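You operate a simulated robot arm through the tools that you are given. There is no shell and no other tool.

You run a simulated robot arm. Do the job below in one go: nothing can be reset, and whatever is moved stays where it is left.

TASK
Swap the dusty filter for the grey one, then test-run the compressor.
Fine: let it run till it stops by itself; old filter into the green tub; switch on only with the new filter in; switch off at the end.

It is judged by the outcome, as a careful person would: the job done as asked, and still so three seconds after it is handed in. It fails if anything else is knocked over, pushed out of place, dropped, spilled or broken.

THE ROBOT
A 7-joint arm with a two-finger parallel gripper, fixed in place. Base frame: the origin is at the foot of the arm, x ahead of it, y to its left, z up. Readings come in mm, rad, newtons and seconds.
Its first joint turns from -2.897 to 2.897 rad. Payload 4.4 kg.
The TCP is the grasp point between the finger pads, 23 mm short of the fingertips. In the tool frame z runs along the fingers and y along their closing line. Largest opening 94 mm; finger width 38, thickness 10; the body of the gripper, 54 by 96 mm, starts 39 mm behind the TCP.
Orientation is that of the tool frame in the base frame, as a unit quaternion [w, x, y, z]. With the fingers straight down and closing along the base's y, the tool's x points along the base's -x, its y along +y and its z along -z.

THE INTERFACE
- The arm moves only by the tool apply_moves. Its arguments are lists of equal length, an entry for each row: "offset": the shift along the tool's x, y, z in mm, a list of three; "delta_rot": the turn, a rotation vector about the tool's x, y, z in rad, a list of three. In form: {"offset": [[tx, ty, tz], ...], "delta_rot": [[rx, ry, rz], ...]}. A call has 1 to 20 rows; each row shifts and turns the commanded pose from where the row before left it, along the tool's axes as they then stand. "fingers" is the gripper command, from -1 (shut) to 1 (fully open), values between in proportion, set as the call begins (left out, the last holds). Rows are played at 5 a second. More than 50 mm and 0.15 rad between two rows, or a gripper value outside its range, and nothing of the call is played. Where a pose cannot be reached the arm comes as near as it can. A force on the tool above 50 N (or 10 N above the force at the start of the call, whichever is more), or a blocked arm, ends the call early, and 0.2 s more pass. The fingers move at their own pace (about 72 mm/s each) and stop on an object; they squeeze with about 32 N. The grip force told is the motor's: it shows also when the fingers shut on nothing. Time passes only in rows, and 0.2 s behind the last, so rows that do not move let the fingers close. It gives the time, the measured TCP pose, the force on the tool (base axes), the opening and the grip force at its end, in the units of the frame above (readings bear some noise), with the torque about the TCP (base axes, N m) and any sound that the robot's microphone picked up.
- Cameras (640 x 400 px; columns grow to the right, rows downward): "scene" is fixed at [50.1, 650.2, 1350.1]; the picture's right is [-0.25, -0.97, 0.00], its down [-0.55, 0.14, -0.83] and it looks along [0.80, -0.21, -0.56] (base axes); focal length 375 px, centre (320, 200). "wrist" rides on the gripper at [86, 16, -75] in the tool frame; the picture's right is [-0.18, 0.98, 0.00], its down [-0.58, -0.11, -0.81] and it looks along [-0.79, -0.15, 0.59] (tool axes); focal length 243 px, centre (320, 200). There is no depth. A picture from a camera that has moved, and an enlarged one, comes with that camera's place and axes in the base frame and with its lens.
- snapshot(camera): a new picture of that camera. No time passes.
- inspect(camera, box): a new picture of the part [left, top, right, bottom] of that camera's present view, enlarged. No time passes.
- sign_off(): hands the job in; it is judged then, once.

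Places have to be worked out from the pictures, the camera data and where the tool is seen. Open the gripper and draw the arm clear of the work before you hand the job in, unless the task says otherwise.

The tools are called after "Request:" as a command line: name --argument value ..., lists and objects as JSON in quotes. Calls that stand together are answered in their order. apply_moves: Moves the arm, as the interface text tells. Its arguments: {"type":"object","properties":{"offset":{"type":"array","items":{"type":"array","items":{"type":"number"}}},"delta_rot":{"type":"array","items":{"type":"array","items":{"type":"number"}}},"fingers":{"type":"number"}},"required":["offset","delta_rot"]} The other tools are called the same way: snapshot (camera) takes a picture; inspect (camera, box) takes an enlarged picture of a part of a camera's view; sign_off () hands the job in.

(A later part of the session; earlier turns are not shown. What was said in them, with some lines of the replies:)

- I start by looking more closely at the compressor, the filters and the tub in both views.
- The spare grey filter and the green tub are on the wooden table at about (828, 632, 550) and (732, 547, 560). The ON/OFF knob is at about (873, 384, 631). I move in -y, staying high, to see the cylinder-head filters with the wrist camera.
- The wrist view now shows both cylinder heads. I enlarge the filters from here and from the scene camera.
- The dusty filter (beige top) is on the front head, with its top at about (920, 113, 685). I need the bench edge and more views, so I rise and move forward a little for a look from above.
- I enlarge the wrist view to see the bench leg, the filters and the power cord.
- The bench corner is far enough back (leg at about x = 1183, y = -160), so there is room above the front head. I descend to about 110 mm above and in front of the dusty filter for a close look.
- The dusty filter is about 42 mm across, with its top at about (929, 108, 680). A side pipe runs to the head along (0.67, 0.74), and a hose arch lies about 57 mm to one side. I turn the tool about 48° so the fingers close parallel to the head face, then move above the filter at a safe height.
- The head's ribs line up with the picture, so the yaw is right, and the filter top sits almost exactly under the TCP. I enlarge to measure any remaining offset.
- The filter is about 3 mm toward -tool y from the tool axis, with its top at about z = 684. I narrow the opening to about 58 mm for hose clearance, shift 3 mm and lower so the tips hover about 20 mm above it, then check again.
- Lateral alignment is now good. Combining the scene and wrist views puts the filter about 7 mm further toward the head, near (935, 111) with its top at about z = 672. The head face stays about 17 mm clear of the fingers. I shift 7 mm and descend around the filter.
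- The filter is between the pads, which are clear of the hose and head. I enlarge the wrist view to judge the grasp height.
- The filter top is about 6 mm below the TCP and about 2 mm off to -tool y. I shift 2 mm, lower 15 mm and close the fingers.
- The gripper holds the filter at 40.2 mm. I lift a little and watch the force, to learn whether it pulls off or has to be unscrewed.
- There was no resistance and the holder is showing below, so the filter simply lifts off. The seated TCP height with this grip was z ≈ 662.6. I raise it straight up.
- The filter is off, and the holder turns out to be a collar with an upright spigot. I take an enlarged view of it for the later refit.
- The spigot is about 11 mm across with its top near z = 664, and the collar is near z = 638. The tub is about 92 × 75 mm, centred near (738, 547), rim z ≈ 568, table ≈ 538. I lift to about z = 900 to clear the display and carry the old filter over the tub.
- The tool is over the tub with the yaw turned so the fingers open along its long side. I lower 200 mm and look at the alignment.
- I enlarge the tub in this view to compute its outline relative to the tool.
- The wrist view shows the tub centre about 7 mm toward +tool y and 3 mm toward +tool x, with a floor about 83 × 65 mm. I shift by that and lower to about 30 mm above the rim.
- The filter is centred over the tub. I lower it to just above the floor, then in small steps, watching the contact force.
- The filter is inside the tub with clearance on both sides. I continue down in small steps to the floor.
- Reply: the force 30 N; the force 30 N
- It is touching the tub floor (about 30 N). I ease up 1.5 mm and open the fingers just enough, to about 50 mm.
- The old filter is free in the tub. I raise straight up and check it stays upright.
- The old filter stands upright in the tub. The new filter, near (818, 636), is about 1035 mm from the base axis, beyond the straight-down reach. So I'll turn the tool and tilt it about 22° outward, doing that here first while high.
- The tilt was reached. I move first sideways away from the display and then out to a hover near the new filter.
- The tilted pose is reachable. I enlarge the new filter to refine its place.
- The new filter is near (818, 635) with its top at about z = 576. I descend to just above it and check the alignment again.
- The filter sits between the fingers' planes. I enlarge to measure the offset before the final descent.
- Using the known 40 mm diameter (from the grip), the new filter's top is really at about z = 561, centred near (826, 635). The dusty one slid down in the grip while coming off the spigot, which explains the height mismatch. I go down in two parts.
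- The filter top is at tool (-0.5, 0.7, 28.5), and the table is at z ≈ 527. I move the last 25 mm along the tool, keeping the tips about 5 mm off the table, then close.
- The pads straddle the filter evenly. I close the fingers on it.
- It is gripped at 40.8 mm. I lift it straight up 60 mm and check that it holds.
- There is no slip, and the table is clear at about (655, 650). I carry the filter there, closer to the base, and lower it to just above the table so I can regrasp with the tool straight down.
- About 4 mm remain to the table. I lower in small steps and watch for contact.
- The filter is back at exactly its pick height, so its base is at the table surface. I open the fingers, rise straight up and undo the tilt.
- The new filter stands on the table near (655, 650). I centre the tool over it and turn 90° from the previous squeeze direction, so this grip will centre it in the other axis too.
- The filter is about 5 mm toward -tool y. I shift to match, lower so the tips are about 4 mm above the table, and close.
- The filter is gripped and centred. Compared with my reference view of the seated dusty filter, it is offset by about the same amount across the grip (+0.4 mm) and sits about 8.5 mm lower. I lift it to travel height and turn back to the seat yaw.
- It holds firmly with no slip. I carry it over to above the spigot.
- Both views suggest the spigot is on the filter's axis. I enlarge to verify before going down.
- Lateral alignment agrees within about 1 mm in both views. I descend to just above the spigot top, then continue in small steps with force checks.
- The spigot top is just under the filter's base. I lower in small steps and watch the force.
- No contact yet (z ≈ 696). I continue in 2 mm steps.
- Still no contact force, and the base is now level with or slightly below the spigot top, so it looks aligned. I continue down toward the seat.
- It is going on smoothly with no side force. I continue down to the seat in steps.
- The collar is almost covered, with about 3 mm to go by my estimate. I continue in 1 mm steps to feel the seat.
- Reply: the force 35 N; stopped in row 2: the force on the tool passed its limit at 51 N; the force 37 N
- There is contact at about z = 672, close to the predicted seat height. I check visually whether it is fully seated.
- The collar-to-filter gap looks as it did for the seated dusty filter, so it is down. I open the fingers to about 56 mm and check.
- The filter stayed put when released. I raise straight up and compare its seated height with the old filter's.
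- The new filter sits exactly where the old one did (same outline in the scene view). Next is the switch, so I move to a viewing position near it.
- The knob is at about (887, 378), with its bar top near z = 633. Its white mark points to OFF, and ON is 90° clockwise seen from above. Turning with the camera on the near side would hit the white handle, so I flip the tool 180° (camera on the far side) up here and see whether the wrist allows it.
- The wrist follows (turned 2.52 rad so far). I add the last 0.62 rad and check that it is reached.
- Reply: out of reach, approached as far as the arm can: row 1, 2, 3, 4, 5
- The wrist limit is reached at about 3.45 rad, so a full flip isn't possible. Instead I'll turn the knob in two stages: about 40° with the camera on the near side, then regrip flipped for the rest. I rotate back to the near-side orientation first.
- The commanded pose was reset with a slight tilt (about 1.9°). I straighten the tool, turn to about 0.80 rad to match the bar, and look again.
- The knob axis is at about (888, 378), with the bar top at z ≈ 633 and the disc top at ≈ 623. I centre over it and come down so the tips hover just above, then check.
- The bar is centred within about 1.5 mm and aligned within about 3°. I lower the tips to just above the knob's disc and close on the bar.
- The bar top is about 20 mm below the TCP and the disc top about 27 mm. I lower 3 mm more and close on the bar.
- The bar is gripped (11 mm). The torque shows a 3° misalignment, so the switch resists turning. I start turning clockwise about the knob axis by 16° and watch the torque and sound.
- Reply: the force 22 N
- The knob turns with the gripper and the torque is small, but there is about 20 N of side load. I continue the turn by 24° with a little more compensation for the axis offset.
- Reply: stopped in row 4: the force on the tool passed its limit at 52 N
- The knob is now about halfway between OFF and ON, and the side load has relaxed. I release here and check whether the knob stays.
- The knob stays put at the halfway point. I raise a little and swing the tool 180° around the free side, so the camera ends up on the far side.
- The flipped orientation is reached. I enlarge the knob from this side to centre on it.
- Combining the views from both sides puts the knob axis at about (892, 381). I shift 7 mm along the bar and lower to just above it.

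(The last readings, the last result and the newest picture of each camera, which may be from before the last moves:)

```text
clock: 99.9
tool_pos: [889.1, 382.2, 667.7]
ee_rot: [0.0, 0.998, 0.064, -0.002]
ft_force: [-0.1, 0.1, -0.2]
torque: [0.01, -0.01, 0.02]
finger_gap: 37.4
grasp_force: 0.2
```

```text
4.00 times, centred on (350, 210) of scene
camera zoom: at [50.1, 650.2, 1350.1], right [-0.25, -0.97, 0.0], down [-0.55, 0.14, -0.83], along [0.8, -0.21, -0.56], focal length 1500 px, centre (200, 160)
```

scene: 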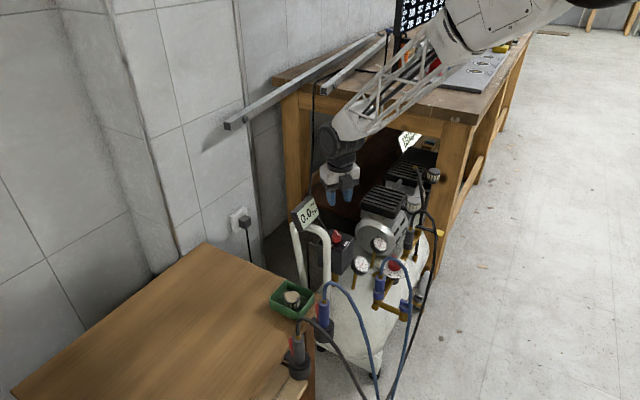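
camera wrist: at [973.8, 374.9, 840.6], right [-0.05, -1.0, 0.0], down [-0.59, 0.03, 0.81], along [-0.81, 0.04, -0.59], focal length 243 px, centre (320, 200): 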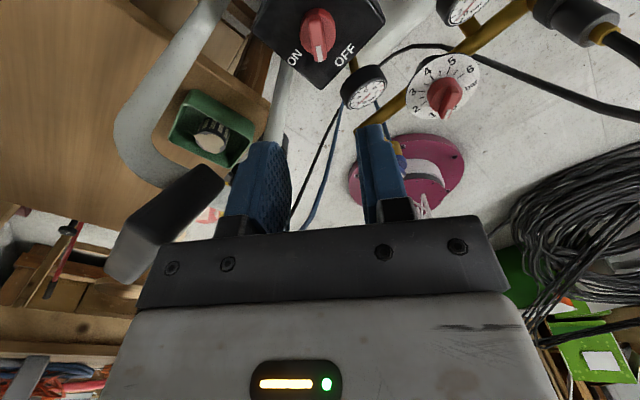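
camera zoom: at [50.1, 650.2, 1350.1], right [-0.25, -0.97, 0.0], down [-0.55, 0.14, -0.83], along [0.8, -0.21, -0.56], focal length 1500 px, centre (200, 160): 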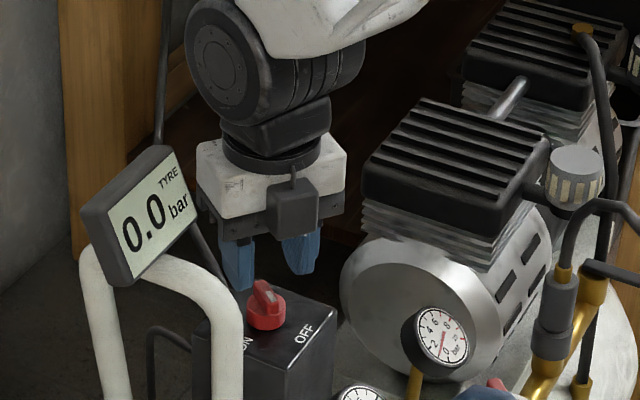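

Alignment looks good from this side too. I lower 20 mm and close on the bar again.

Request:
apply_moves --offset '[[1, -0.5, 12], [0, 0, 5], [0, 0, 3], [0, 0, 0]]' --delta_rot '[[0, 0, 0], [0, 0, 0], [0, 0, 0], [0, 0, 0]]'

Request:
apply_moves --offset '[[0, 0, 0], [0, 0, 0], [0, 0, 0], [0, 0, 0]]' --delta_rot '[[0, 0, 0], [0, 0, 0], [0, 0, 0], [0, 0, 0]]' --fingers -1

Request:
inspect --camera "wrist" --box '[200, 60, 440, 240]'

```text
clock: 100.9
tool_pos: [891.1, 381.4, 648.1]
ee_rot: [0.0, 0.998, 0.065, -0.001]
ft_force: [0.3, 0.5, -0.6]
torque: [0.01, -0.02, -0.02]
finger_gap: 37.7
grasp_force: 0.0
```

```text
clock: 101.9
tool_pos: [890.9, 381.0, 647.9]
ee_rot: [0.001, 0.998, 0.064, -0.002]
ft_force: [0.7, -11.5, 2.2]
torque: [-0.26, 0.1, -0.01]
finger_gap: 10.9
grasp_force: 44.9
```

```text
2.22 times, centred on (320, 150) of wrist
camera zoom: at [979.9, 376.2, 720.9], right [-0.06, -1.0, 0.0], down [-0.59, 0.03, 0.81], along [-0.81, 0.04, -0.59], focal length 539 px, centre (320, 311)
```

zoom: 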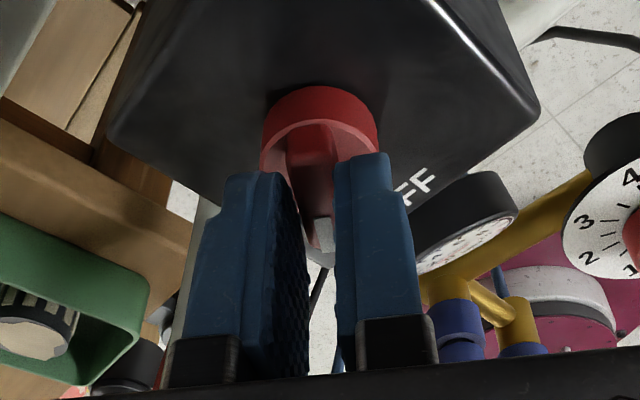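

The bar is gripped cleanly with no residual torque. I turn clockwise toward ON in steps.

Request:
apply_moves --offset '[[0, 0.4, 0], [0, 0, 0], [0, 0, 0], [0, 0, 0]]' --delta_rot '[[0, 0, 0.131], [0, 0, 0.131], [0, 0, 0.131], [0, 0, 0]]'

Request:
inspect --camera "wrist" --box '[200, 60, 440, 240]'

```text
clock: 102.9
tool_pos: [891.2, 382.1, 647.9]
ee_rot: [0.001, 0.991, -0.133, -0.002]
ft_force: [-14.9, 1.7, 11.1]
torque: [0.12, 0.7, -0.02]
finger_gap: 10.9
grasp_force: 45.1
```

```text
2.22 times, centred on (320, 150) of wrist
camera zoom: at [971.3, 343.1, 720.9], right [-0.43, -0.9, 0.0], down [-0.53, 0.26, 0.81], along [-0.73, 0.35, -0.59], focal length 539 px, centre (320, 311)
```

zoom: 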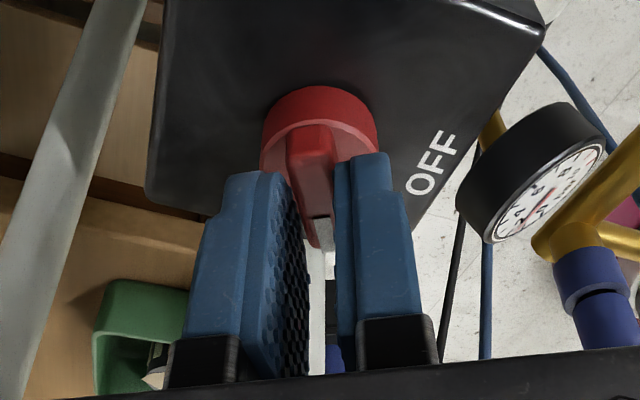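

The turn is going well (torque near zero). I continue the remaining roughly 30° to ON.

Request:
apply_moves --offset '[[-0.4, 0, 0], [0, 0, 0], [0, 0, 0]]' --delta_rot '[[0, 0, 0.131], [0, 0, 0.131], [0, 0, 0]]'

Request:
apply_moves --offset '[[0, 0, 0], [0, 0, 0], [0, 0, 0]]' --delta_rot '[[0, 0, 0.131], [0, 0, 0.1], [0, 0, 0]]'

Request:
inspect --camera "wrist" --box '[200, 60, 440, 240]'

Request:
inspect --camera "scene" --box '[300, 180, 420, 290]'

```text
clock: 103.7
tool_pos: [891.0, 382.2, 647.8]
ee_rot: [0.002, 0.965, -0.261, -0.003]
ft_force: [-24.8, 2.1, 17.0]
torque: [0.29, 0.9, -0.02]
finger_gap: 11.0
grasp_force: 45.4
```

```text
clock: 104.5
tool_pos: [890.6, 381.7, 647.7]
ee_rot: [0.001, 0.929, -0.37, -0.001]
ft_force: [-23.4, 1.3, 16.0]
torque: [0.31, 0.78, -0.04]
finger_gap: 10.9
grasp_force: 45.2
```

```text
2.22 times, centred on (320, 150) of wrist
camera zoom: at [943.9, 310.3, 721.1], right [-0.81, -0.59, 0.0], down [-0.34, 0.48, 0.81], along [-0.48, 0.65, -0.59], focal length 539 px, centre (320, 311)
```

zoom: 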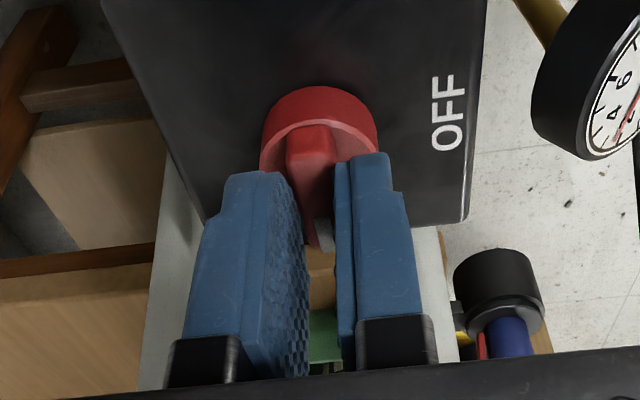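

```text
3.64 times, centred on (360, 235) of scene
camera zoom: at [50.1, 650.2, 1350.1], right [-0.25, -0.97, 0.0], down [-0.55, 0.14, -0.83], along [0.8, -0.21, -0.56], focal length 1363 px, centre (174, 73)
```

zoom: 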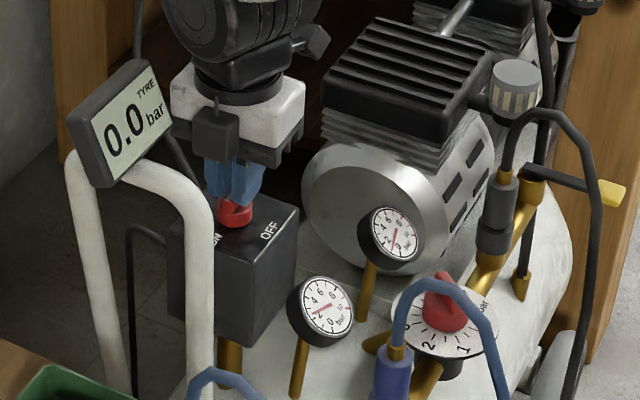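

The bar is almost square to the box on the ON side, but no sound yet. I turn a few more degrees in small steps.

Request:
apply_moves --offset '[[0, 0, 0], [0, 0, 0]]' --delta_rot '[[0, 0, 0.05], [0, 0, 0]]'

Request:
apply_moves --offset '[[0, 0, 0], [0, 0, 0]]' --delta_rot '[[0, 0, 0.04], [0, 0, 0]]'

```text
clock: 105.1
tool_pos: [891.0, 381.3, 649.2]
ee_rot: [0.001, 0.92, -0.392, -0.002]
ft_force: [-19.9, 5.7, 7.0]
torque: [-0.09, 0.06, 1.35]
finger_gap: 10.9
grasp_force: 44.9
```

```text
clock: 105.7
tool_pos: [891.8, 382.2, 648.6]
ee_rot: [0.001, 0.912, -0.411, -0.001]
ft_force: [-22.9, 4.6, 8.0]
torque: [0.08, 0.32, 1.32]
finger_gap: 12.2
grasp_force: 45.5
```

The torque jumped to 1.3 N·m, so the ON end stop is reached. I ease back slightly to unload and listen.

Request:
apply_moves --offset '[[0, 0, 0], [0, 0, 0], [0, 0, 0], [0, 0, 0], [0, 0, 0], [0, 0, 0]]' --delta_rot '[[0, 0, -0.045], [0, 0, 0], [0, 0, 0], [0, 0, 0], [0, 0, 0], [0, 0, 0]]'

Request:
inspect --camera "scene" --box '[320, 200, 440, 300]'

Request:
snapshot --camera "wrist"

```text
clock: 107.1
tool_pos: [890.5, 381.7, 648.6]
ee_rot: [0.001, 0.92, -0.391, -0.002]
ft_force: [-16.5, -4.5, 2.0]
torque: [-0.11, 0.25, 1.32]
finger_gap: 10.7
grasp_force: 45.6
```

```text
4.00 times, centred on (380, 250) of scene
camera zoom: at [50.1, 650.2, 1350.1], right [-0.25, -0.97, 0.0], down [-0.55, 0.14, -0.83], along [0.8, -0.21, -0.56], focal length 1500 px, centre (80, 0)
```

zoom: 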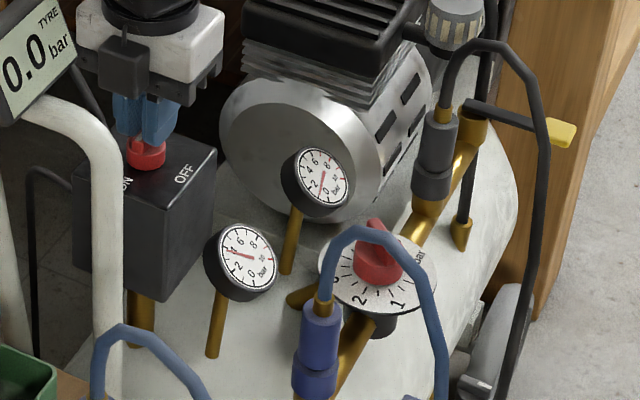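

```text
taken
camera wrist: at [941.1, 307.7, 721.0], right [-0.83, -0.55, 0.0], down [-0.32, 0.49, 0.81], along [-0.45, 0.67, -0.59], focal length 243 px, centre (320, 200)
```

wrist: 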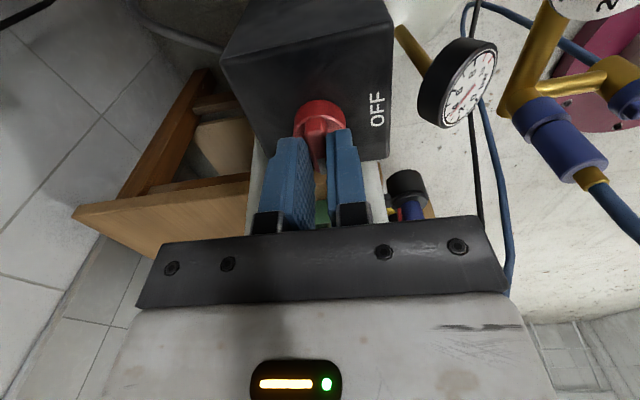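

The tank gauge has moved from about 2 to about 3 bar, so the compressor is running. I relax the residual twist and wait, watching the gauge.

Request:
apply_moves --offset '[[0, 0, 0], [0, 0, 0], [0, 0, 0], [0, 0, 0], [0, 0, 0], [0, 0, 0], [0, 0, 0], [0, 0, 0], [0, 0, 0], [0, 0, 0], [0, 0, 0], [0, 0, 0], [0, 0, 0], [0, 0, 0], [0, 0, 0]]' --delta_rot '[[0, 0, -0.025], [0, 0, 0], [0, 0, 0], [0, 0, 0], [0, 0, 0], [0, 0, 0], [0, 0, 0], [0, 0, 0], [0, 0, 0], [0, 0, 0], [0, 0, 0], [0, 0, 0], [0, 0, 0], [0, 0, 0], [0, 0, 0]]'

Request:
inspect --camera "scene" --box '[340, 220, 420, 280]'

```text
clock: 110.3
tool_pos: [891.8, 381.5, 647.7]
ee_rot: [0.001, 0.926, -0.378, -0.003]
ft_force: [-27.3, -12.0, -6.4]
torque: [-0.2, 0.54, -0.04]
finger_gap: 10.8
grasp_force: 45.0
```

```text
6.67 times, centred on (380, 250) of scene
camera zoom: at [50.1, 650.2, 1350.1], right [-0.25, -0.97, 0.0], down [-0.55, 0.14, -0.83], along [0.8, -0.21, -0.56], focal length 2499 px, centre (-80, -133)
```

zoom: 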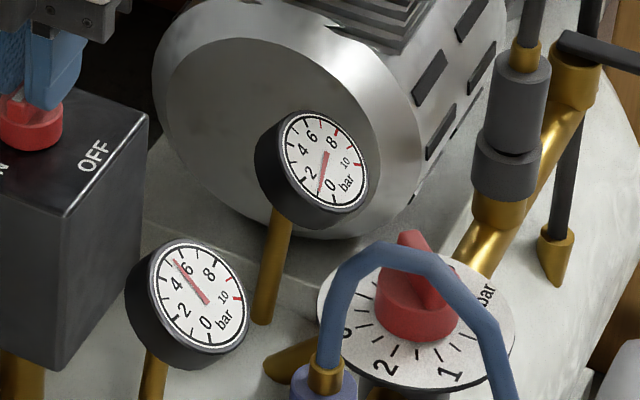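

The tank gauge is at about 5 bar and rising. I wait further.

Request:
apply_moves --offset '[[0, 0, 0], [0, 0, 0], [0, 0, 0], [0, 0, 0], [0, 0, 0], [0, 0, 0], [0, 0, 0], [0, 0, 0], [0, 0, 0], [0, 0, 0], [0, 0, 0], [0, 0, 0], [0, 0, 0], [0, 0, 0], [0, 0, 0]]' --delta_rot '[[0, 0, 0], [0, 0, 0], [0, 0, 0], [0, 0, 0], [0, 0, 0], [0, 0, 0], [0, 0, 0], [0, 0, 0], [0, 0, 0], [0, 0, 0], [0, 0, 0], [0, 0, 0], [0, 0, 0], [0, 0, 0], [0, 0, 0]]'

Request:
inspect --camera "scene" --box '[340, 220, 420, 280]'

```text
clock: 113.5
tool_pos: [891.3, 382.0, 647.8]
ee_rot: [0.001, 0.926, -0.378, -0.002]
ft_force: [-31.7, -15.4, -10.7]
torque: [-0.31, 0.65, 0.02]
finger_gap: 11.0
grasp_force: 45.0
```

```text
6.67 times, centred on (380, 250) of scene
camera zoom: at [50.1, 650.2, 1350.1], right [-0.25, -0.97, 0.0], down [-0.55, 0.14, -0.83], along [0.8, -0.21, -0.56], focal length 2499 px, centre (-80, -133)
```

zoom: 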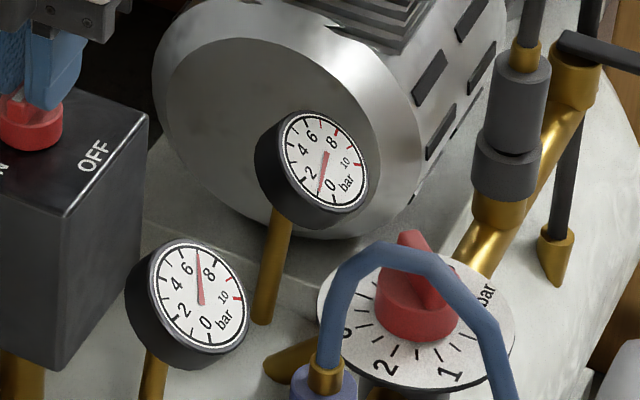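

It is near 6.8 bar. I relieve the side load on the knob with a small shift while waiting.

Request:
apply_moves --offset '[[-0.3, 0.8, 0.2], [0, 0, 0], [0, 0, 0], [0, 0, 0], [0, 0, 0], [0, 0, 0], [0, 0, 0], [0, 0, 0], [0, 0, 0], [0, 0, 0]]' --delta_rot '[[0, 0, 0], [0, 0, 0], [0, 0, 0], [0, 0, 0], [0, 0, 0], [0, 0, 0], [0, 0, 0], [0, 0, 0], [0, 0, 0], [0, 0, 0]]'

Request:
inspect --camera "scene" --box '[340, 220, 420, 280]'

```text
clock: 115.7
tool_pos: [890.9, 381.3, 648.3]
ee_rot: [0.002, 0.925, -0.379, -0.002]
ft_force: [4.6, 3.4, -24.5]
torque: [-0.02, -0.2, 0.01]
finger_gap: 11.0
grasp_force: 44.3
```

```text
6.67 times, centred on (380, 250) of scene
camera zoom: at [50.1, 650.2, 1350.1], right [-0.25, -0.97, 0.0], down [-0.55, 0.14, -0.83], along [0.8, -0.21, -0.56], focal length 2499 px, centre (-80, -133)
```

zoom: 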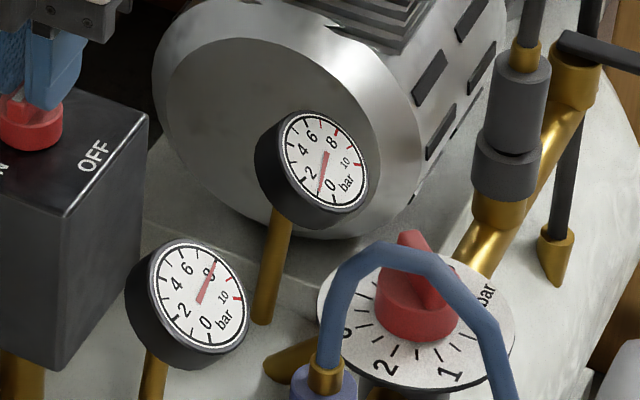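

It is at about 8 bar. I keep waiting for the cut-out.

Request:
apply_moves --offset '[[0, 0, 0.4], [0, 0, 0], [0, 0, 0], [0, 0, 0], [0, 0, 0], [0, 0, 0], [0, 0, 0], [0, 0, 0], [0, 0, 0], [0, 0, 0]]' --delta_rot '[[0, 0, 0], [0, 0, 0], [0, 0, 0], [0, 0, 0], [0, 0, 0], [0, 0, 0], [0, 0, 0], [0, 0, 0], [0, 0, 0], [0, 0, 0]]'

Request:
inspect --camera "scene" --box '[340, 220, 420, 280]'

Request:
snapshot --camera "scene"

```text
clock: 117.9
tool_pos: [889.8, 381.7, 647.8]
ee_rot: [0.001, 0.926, -0.378, -0.001]
ft_force: [13.6, 5.8, -6.9]
torque: [0.12, -0.36, 0.0]
finger_gap: 10.9
grasp_force: 45.1
```

```text
6.67 times, centred on (380, 250) of scene
camera zoom: at [50.1, 650.2, 1350.1], right [-0.25, -0.97, 0.0], down [-0.55, 0.14, -0.83], along [0.8, -0.21, -0.56], focal length 2499 px, centre (-80, -133)
```

zoom: 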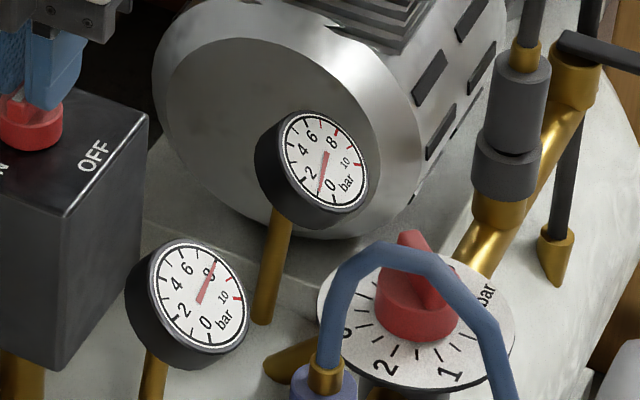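

```text
taken
```

scene: 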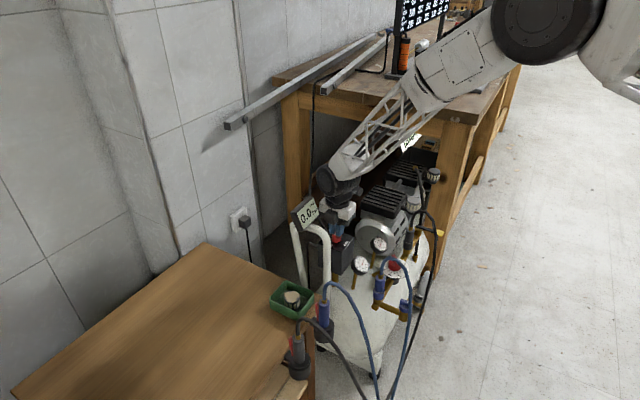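

The needle is unchanged at about 8 bar, which suggests the pressure switch has cut out. I wait another 3 s to confirm it stays.

Request:
apply_moves --offset '[[0, 0, 0], [0, 0, 0], [0, 0, 0], [0, 0, 0], [0, 0, 0], [0, 0, 0], [0, 0, 0], [0, 0, 0], [0, 0, 0], [0, 0, 0], [0, 0, 0], [0, 0, 0], [0, 0, 0], [0, 0, 0], [0, 0, 0]]' --delta_rot '[[0, 0, 0], [0, 0, 0], [0, 0, 0], [0, 0, 0], [0, 0, 0], [0, 0, 0], [0, 0, 0], [0, 0, 0], [0, 0, 0], [0, 0, 0], [0, 0, 0], [0, 0, 0], [0, 0, 0], [0, 0, 0], [0, 0, 0]]'

Request:
inspect --camera "scene" --box '[340, 230, 390, 270]'

```text
clock: 121.1
tool_pos: [891.3, 380.8, 648.6]
ee_rot: [0.001, 0.926, -0.379, -0.001]
ft_force: [25.9, 10.7, 2.5]
torque: [0.24, -0.57, 0.01]
finger_gap: 11.2
grasp_force: 45.2
```

```text
10.00 times, centred on (365, 250) of scene
camera zoom: at [50.1, 650.2, 1350.1], right [-0.25, -0.97, 0.0], down [-0.55, 0.14, -0.83], along [0.8, -0.21, -0.56], focal length 3749 px, centre (-130, -300)
```

zoom: 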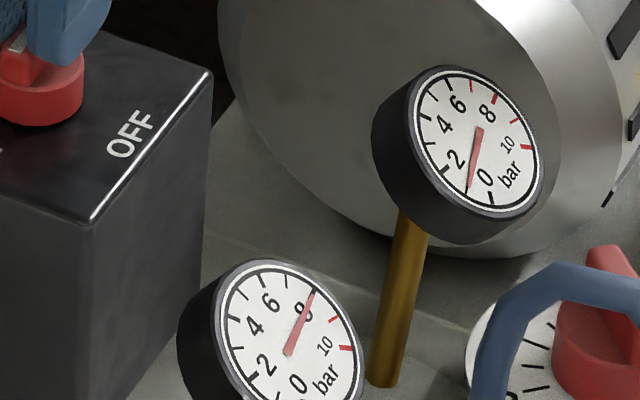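

It is steady at 8 bar for over 5 s, so it stopped by itself. Now I switch off, turning the knob counter-clockwise in the same two stages.

Request:
apply_moves --offset '[[0.4, -0.8, 0], [0, 0, 0], [0, 0, 0], [0, 0, 0]]' --delta_rot '[[0, 0, -0.13], [0, 0, -0.13], [0, 0, -0.13], [0, 0, 0]]'

Request:
apply_moves --offset '[[0, 0, 0], [0, 0, 0], [0, 0, 0]]' --delta_rot '[[0, 0, -0.13], [0, 0, -0.13], [0, 0, 0]]'

Request:
inspect --camera "wrist" --box '[200, 60, 440, 240]'

```text
clock: 122.1
tool_pos: [890.3, 381.3, 647.5]
ee_rot: [0.001, 0.981, -0.192, -0.001]
ft_force: [-10.1, 6.4, 22.3]
torque: [0.08, 0.19, -0.03]
finger_gap: 11.0
grasp_force: 44.6
```

```text
clock: 122.9
tool_pos: [890.7, 382.2, 649.5]
ee_rot: [0.001, 0.998, -0.064, -0.002]
ft_force: [-9.1, 1.3, 20.5]
torque: [0.21, 1.22, -0.02]
finger_gap: 11.3
grasp_force: 44.7
```

```text
2.22 times, centred on (320, 150) of wrist
camera zoom: at [976.4, 354.2, 720.9], right [-0.31, -0.95, 0.0], down [-0.56, 0.18, 0.81], along [-0.77, 0.25, -0.59], focal length 539 px, centre (320, 311)
```

zoom: 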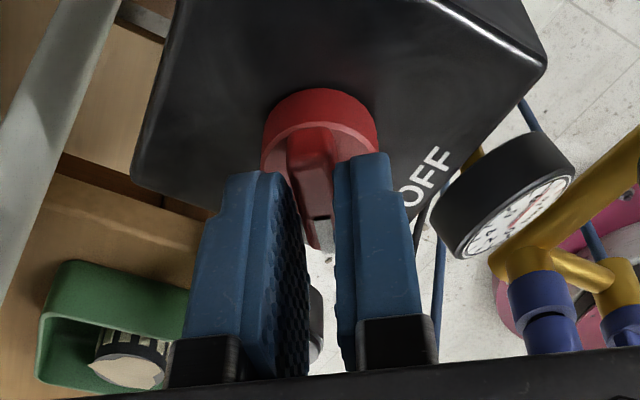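

The knob follows. I turn about 16° more, then release for the regrip.

Request:
apply_moves --offset '[[0, 0, 0], [0, 0, 0], [0, 0, 0]]' --delta_rot '[[0, 0, -0.145], [0, 0, -0.145], [0, 0, 0]]'

Request:
apply_moves --offset '[[0, 0, 0], [0, 0, 0], [0, 0, -10], [0, 0, -20], [0, 0, -40], [0, 0, -50], [0, 0, 0]]' --delta_rot '[[0, 0, 0], [0, 0, 0], [0, 0, 0], [0, 0, 0], [0, 0, 0], [0, 0, 0], [0, 0, 0]]' --fingers -0.2

Request:
inspect --camera "wrist" --box '[200, 0, 440, 180]'

Request:
inspect --camera "scene" --box '[300, 160, 400, 260]'

```text
clock: 123.7
tool_pos: [891.8, 381.7, 647.4]
ee_rot: [0.0, 0.997, 0.082, -0.001]
ft_force: [-12.2, 1.7, 23.7]
torque: [0.0, 0.31, -0.02]
finger_gap: 10.9
grasp_force: 44.9
```

```text
clock: 125.3
tool_pos: [890.8, 383.7, 769.1]
ee_rot: [0.001, 0.997, 0.081, -0.002]
ft_force: [-1.3, -0.5, 0.0]
torque: [0.02, 0.0, 0.0]
finger_gap: 37.6
grasp_force: 0.0
```

```text
2.22 times, centred on (320, 90) of wrist
camera zoom: at [979.1, 381.3, 841.4], right [-0.02, -1.0, 0.0], down [-0.59, 0.01, 0.81], along [-0.81, 0.02, -0.59], focal length 539 px, centre (320, 444)
```

zoom: 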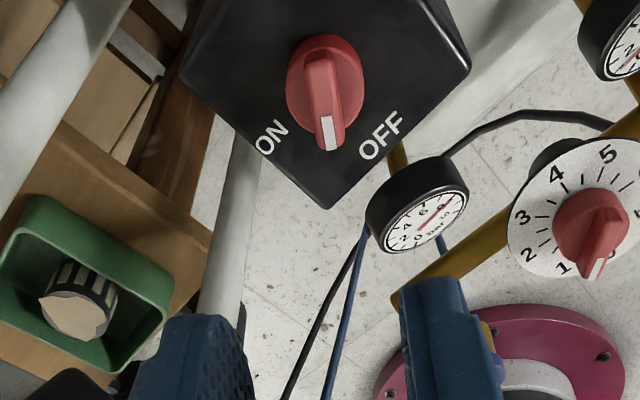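

```text
4.00 times, centred on (350, 210) of scene
camera zoom: at [50.1, 650.2, 1350.1], right [-0.25, -0.97, 0.0], down [-0.55, 0.14, -0.83], along [0.8, -0.21, -0.56], focal length 1500 px, centre (200, 160)
```

zoom: 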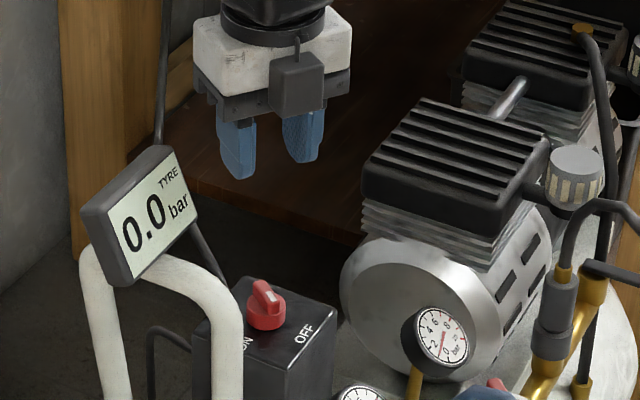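

The knob is halfway again and stays there. I swing the tool back 180° around the free side for the second part.

Request:
apply_moves --offset '[[0, 0, 0], [0, 0, 0], [0, 0, 0], [0, 0, 0], [0, 0, 0], [0, 0, 0], [0, 0, 0], [0, 0, 0], [0, 0, 0], [0, 0, 0], [0, 0, 0], [0, 0, 0]]' --delta_rot '[[0, 0, 0.1428], [0, 0, 0.1428], [0, 0, 0.1428], [0, 0, 0.1428], [0, 0, 0.1428], [0, 0, 0.1428], [0, 0, 0.1428], [0, 0, 0.1428], [0, 0, 0.1428], [0, 0, 0.1428], [0, 0, 0.1428], [0, 0, 0]]'

Request:
apply_moves --offset '[[0, 0, 0], [0, 0, 0], [0, 0, 0], [0, 0, 0], [0, 0, 0], [0, 0, 0], [0, 0, 0], [0, 0, 0], [0, 0, 0], [0, 0, 0], [0, 0, 0], [0, 0, 0]]' --delta_rot '[[0, 0, 0.1428], [0, 0, 0.1428], [0, 0, 0.1428], [0, 0, 0.1428], [0, 0, 0.1428], [0, 0, 0.1428], [0, 0, 0.1428], [0, 0, 0.1428], [0, 0, 0.1428], [0, 0, 0.1428], [0, 0, 0.1428], [0, 0, 0]]'

Request:
inspect --camera "wrist" --box '[240, 0, 400, 100]'

```text
clock: 127.9
tool_pos: [892.4, 382.5, 768.4]
ee_rot: [0.002, 0.762, -0.647, -0.002]
ft_force: [0.3, 0.8, 0.5]
torque: [0.01, -0.02, -0.03]
finger_gap: 37.7
grasp_force: 0.1
```

```text
clock: 130.5
tool_pos: [891.7, 381.6, 767.9]
ee_rot: [-0.002, -0.081, 0.997, -0.001]
ft_force: [-0.3, 0.0, 0.2]
torque: [0.01, -0.02, 0.02]
finger_gap: 37.4
grasp_force: 0.1
```

```text
4.00 times, centred on (320, 50) of wrist
camera zoom: at [805.3, 383.2, 841.0], right [0.02, 1.0, 0.0], down [0.59, -0.01, 0.8], along [0.8, -0.02, -0.59], focal length 970 px, centre (320, 800)
```

zoom: 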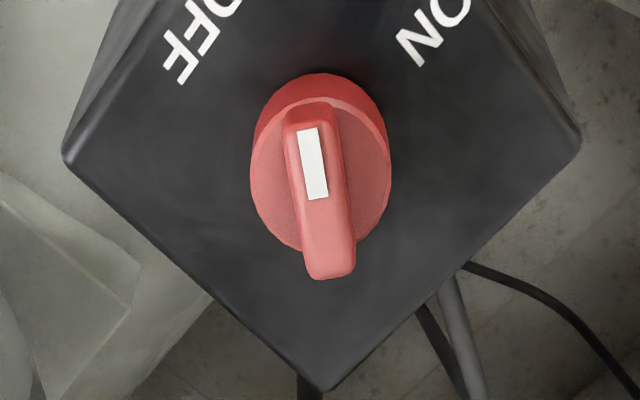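

The tool is centred over the knob and aligned with the bar. I lower and grip it again.

Request:
apply_moves --offset '[[0, 0, 40], [0, 0, 40], [0, 0, 25], [0, 0, 10], [0, 0, 5], [0, 0, 0]]' --delta_rot '[[0, 0, 0], [0, 0, 0], [0, 0, 0], [0, 0, 0], [0, 0, 0], [0, 0, 0]]'

Request:
inspect --camera "wrist" --box '[200, 60, 440, 240]'

Request:
apply_moves --offset '[[0, 0, 0], [0, 0, 0], [0, 0, 0], [0, 0, 0]]' --delta_rot '[[0, 0, 0], [0, 0, 0], [0, 0, 0], [0, 0, 0]]' --fingers -1

Request:
inspect --camera "wrist" --box '[200, 60, 440, 240]'

```text
clock: 131.9
tool_pos: [891.6, 381.9, 646.8]
ee_rot: [-0.002, -0.083, 0.997, -0.001]
ft_force: [-0.3, 0.5, -0.2]
torque: [-0.01, 0.03, 0.01]
finger_gap: 37.6
grasp_force: 0.0
```

```text
2.22 times, centred on (320, 150) of wrist
camera zoom: at [804.5, 383.2, 720.9], right [0.02, 1.0, 0.0], down [0.59, -0.01, 0.8], along [0.8, -0.02, -0.59], focal length 539 px, centre (320, 311)
```

zoom: 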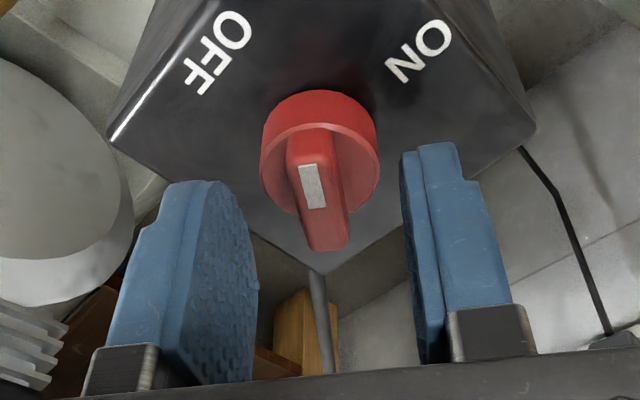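

```text
clock: 132.9
tool_pos: [889.6, 381.6, 647.7]
ee_rot: [-0.001, -0.083, 0.997, 0.0]
ft_force: [0.5, -3.8, 1.0]
torque: [-0.02, -0.05, 0.0]
finger_gap: 10.8
grasp_force: 44.6
```

```text
2.22 times, centred on (320, 150) of wrist
camera zoom: at [804.5, 383.1, 720.8], right [0.02, 1.0, 0.0], down [0.59, -0.01, 0.8], along [0.8, -0.02, -0.59], focal length 539 px, centre (320, 311)
```

zoom: 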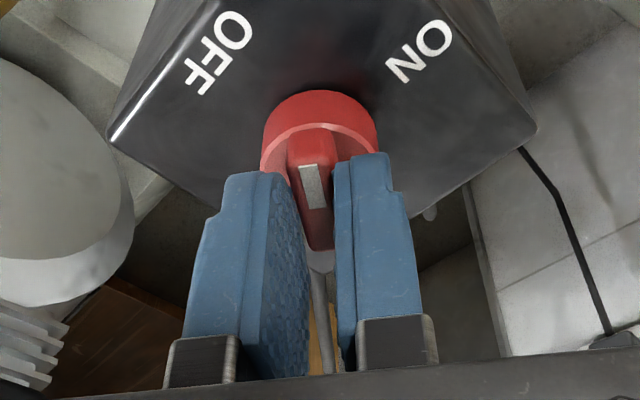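

It is gripped with almost no side load. I turn counter-clockwise toward OFF.

Request:
apply_moves --offset '[[0, 0, 0], [0, 0, 0], [0, 0, 0], [0, 0, 0], [0, 0, 0]]' --delta_rot '[[0, 0, -0.14], [0, 0, -0.14], [0, 0, -0.14], [0, 0, -0.14], [0, 0, 0]]'

Request:
apply_moves --offset '[[0, 0, 0], [0, 0, 0]]' --delta_rot '[[0, 0, -0.04], [0, 0, 0]]'

Request:
apply_moves --offset '[[0, 0, 0], [0, 0, 0]]' --delta_rot '[[0, 0, -0.03], [0, 0, 0]]'

Request:
inspect --camera "wrist" --box '[200, 60, 440, 240]'

```text
clock: 134.1
tool_pos: [890.0, 382.3, 647.9]
ee_rot: [-0.003, -0.354, 0.935, 0.0]
ft_force: [-13.0, -8.2, 3.9]
torque: [-0.96, 1.17, -0.01]
finger_gap: 10.9
grasp_force: 44.6
```

```text
clock: 134.7
tool_pos: [890.4, 381.7, 647.9]
ee_rot: [-0.002, -0.373, 0.928, 0.0]
ft_force: [-15.3, -9.6, 3.2]
torque: [-0.84, 0.98, 0.03]
finger_gap: 11.0
grasp_force: 44.7
```

```text
clock: 135.3
tool_pos: [890.8, 382.1, 646.6]
ee_rot: [-0.002, -0.386, 0.922, 0.001]
ft_force: [-20.7, -17.8, 7.3]
torque: [-0.27, 0.32, -0.74]
finger_gap: 10.9
grasp_force: 44.7
```

```text
2.22 times, centred on (320, 150) of wrist
camera zoom: at [820.4, 331.0, 720.8], right [-0.57, 0.82, 0.0], down [0.49, 0.34, 0.8], along [0.66, 0.46, -0.59], focal length 539 px, centre (320, 311)
```

zoom: 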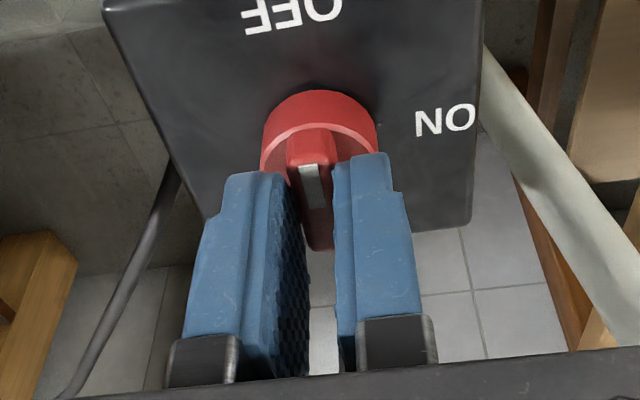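

The torque rises (-0.74 N·m), so the OFF stop is reached. I press slightly further to make sure, then release and rise.

Request:
apply_moves --offset '[[0, 0, 0], [0, 0, 0]]' --delta_rot '[[0, 0, -0.02], [0, 0, 0]]'

Request:
apply_moves --offset '[[0, 0, 0], [0, 0, 0], [0, 0, -10], [0, 0, -25], [0, 0, -40], [0, 0, -50], [0, 0, 0]]' --delta_rot '[[0, 0, 0], [0, 0, 0], [0, 0, 0], [0, 0, 0], [0, 0, 0], [0, 0, 0], [0, 0, 0]]' --fingers -0.2

Request:
inspect --camera "wrist" --box '[240, 0, 400, 100]'

Request:
inspect --camera "scene" --box '[310, 190, 430, 280]'

```text
clock: 135.9
tool_pos: [891.0, 381.3, 646.3]
ee_rot: [-0.001, -0.395, 0.919, -0.001]
ft_force: [-21.1, -15.6, 8.5]
torque: [-0.67, 0.65, -1.39]
finger_gap: 11.3
grasp_force: 45.0
```

```text
clock: 137.5
tool_pos: [890.8, 383.3, 772.5]
ee_rot: [-0.002, -0.395, 0.919, 0.001]
ft_force: [0.0, 1.0, -0.1]
torque: [0.03, 0.0, 0.0]
finger_gap: 37.3
grasp_force: 0.2
```

```text
4.00 times, centred on (320, 50) of wrist
camera zoom: at [820.4, 331.0, 845.9], right [-0.59, 0.81, 0.0], down [0.48, 0.35, 0.8], along [0.65, 0.47, -0.59], focal length 970 px, centre (320, 800)
```

zoom: 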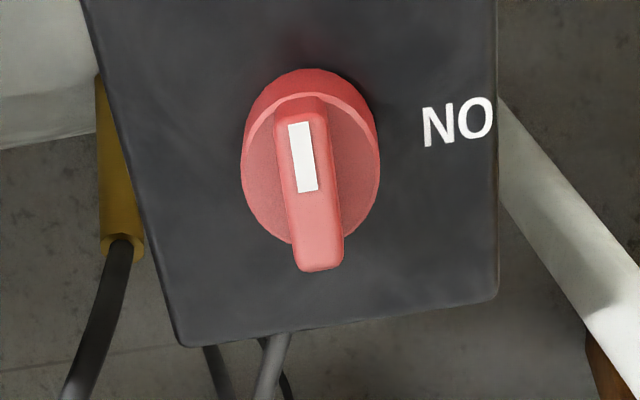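

```text
4.44 times, centred on (370, 235) of scene
camera zoom: at [50.1, 650.2, 1350.1], right [-0.25, -0.97, 0.0], down [-0.55, 0.14, -0.83], along [0.8, -0.21, -0.56], focal length 1666 px, centre (98, 44)
```

zoom: 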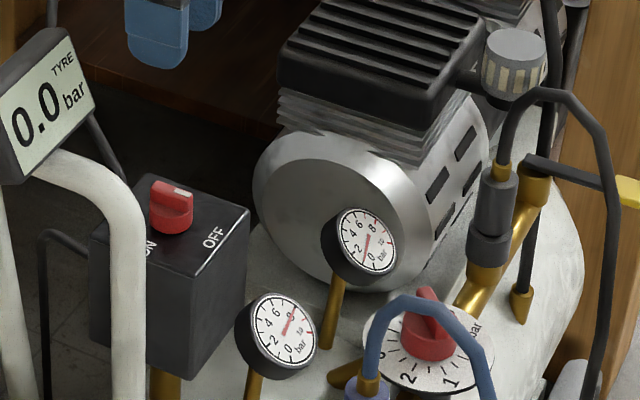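

The knob is back at OFF as at the start, and the gauge holds 8 bar. I open the gripper, raise and draw the arm clear.

Request:
apply_moves --offset '[[0, 0, -40], [0, 0, -40], [0, 0, -40], [0, 0, -40], [35, 0, -10], [40, 0, -10], [40, 0, 0], [40, 0, 0], [40, 0, 0], [0, 0, 0]]' --delta_rot '[[0, 0, 0], [0, 0, 0], [0, 0, 0], [0, 0, 0], [0, 0, 0], [0, 0, 0], [0, 0, 0], [0, 0, 0], [0, 0, 0], [0, 0, 0]]' --fingers 1

Request:
snapshot --camera "scene"

Request:
inspect --camera "scene" --box '[230, 170, 450, 330]'

Request:
inspect --camera "scene" --box '[320, 210, 420, 290]'

```text
clock: 139.7
tool_pos: [759.8, 238.5, 951.7]
ee_rot: [-0.002, -0.396, 0.918, 0.001]
ft_force: [0.4, -0.1, 0.5]
torque: [-0.01, 0.01, -0.03]
finger_gap: 94.3
grasp_force: 0.1
```

```text
taken
```

scene: 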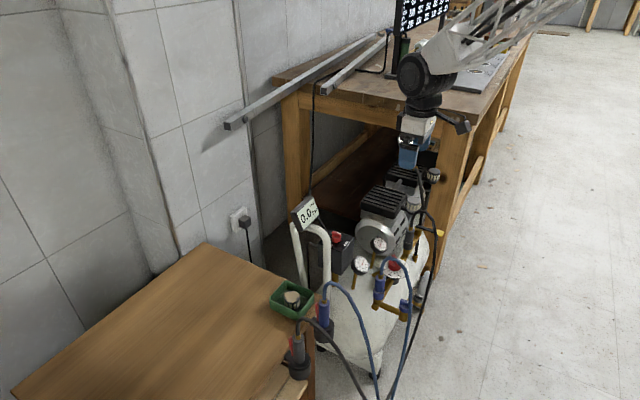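

```text
2.50 times, centred on (340, 250) of scene
camera zoom: at [50.1, 650.2, 1350.1], right [-0.25, -0.97, 0.0], down [-0.55, 0.14, -0.83], along [0.8, -0.21, -0.56], focal length 937 px, centre (270, 75)
```

zoom: 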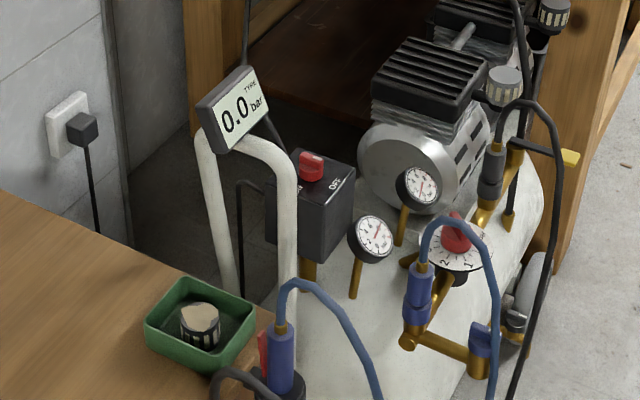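

```text
5.00 times, centred on (370, 250) of scene
camera zoom: at [50.1, 650.2, 1350.1], right [-0.25, -0.97, 0.0], down [-0.55, 0.14, -0.83], along [0.8, -0.21, -0.56], focal length 1874 px, centre (70, -50)
```

zoom: 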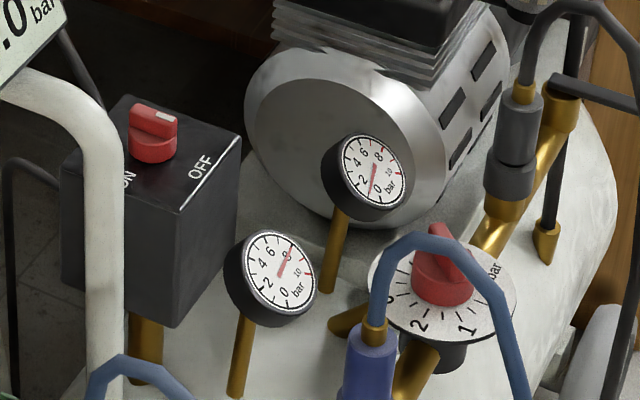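

All the checks hold: the grey filter is seated on the head and the dusty one stands in the green tub. The compressor stopped by itself at 8 bar and the switch is at OFF. Nothing else looks moved, and the gripper is open and clear, so I hand the job in.

Request:
sign_off

```text
The job is handed in.
```

The filter swap and the compressor test-run are done, and the job is handed in.

- **Filters:** The grey filter is on the front head, seated at the same height as the old one was. The dusty filter is standing upright in the green tub.
- **Test run:** I switched on only after the new filter was in. The microphone reported no motor sound, so I judged the run by the tank gauge. It climbed from about 2 to 8 bar, then held steady for over 5 seconds, which I took as the compressor stopping by itself.
- **Switch:** It is back at OFF, against its stop.

I saw nothing else moved or knocked over in the last pictures, and the arm is clear with the gripper open. The tank is still at about 8 bar.
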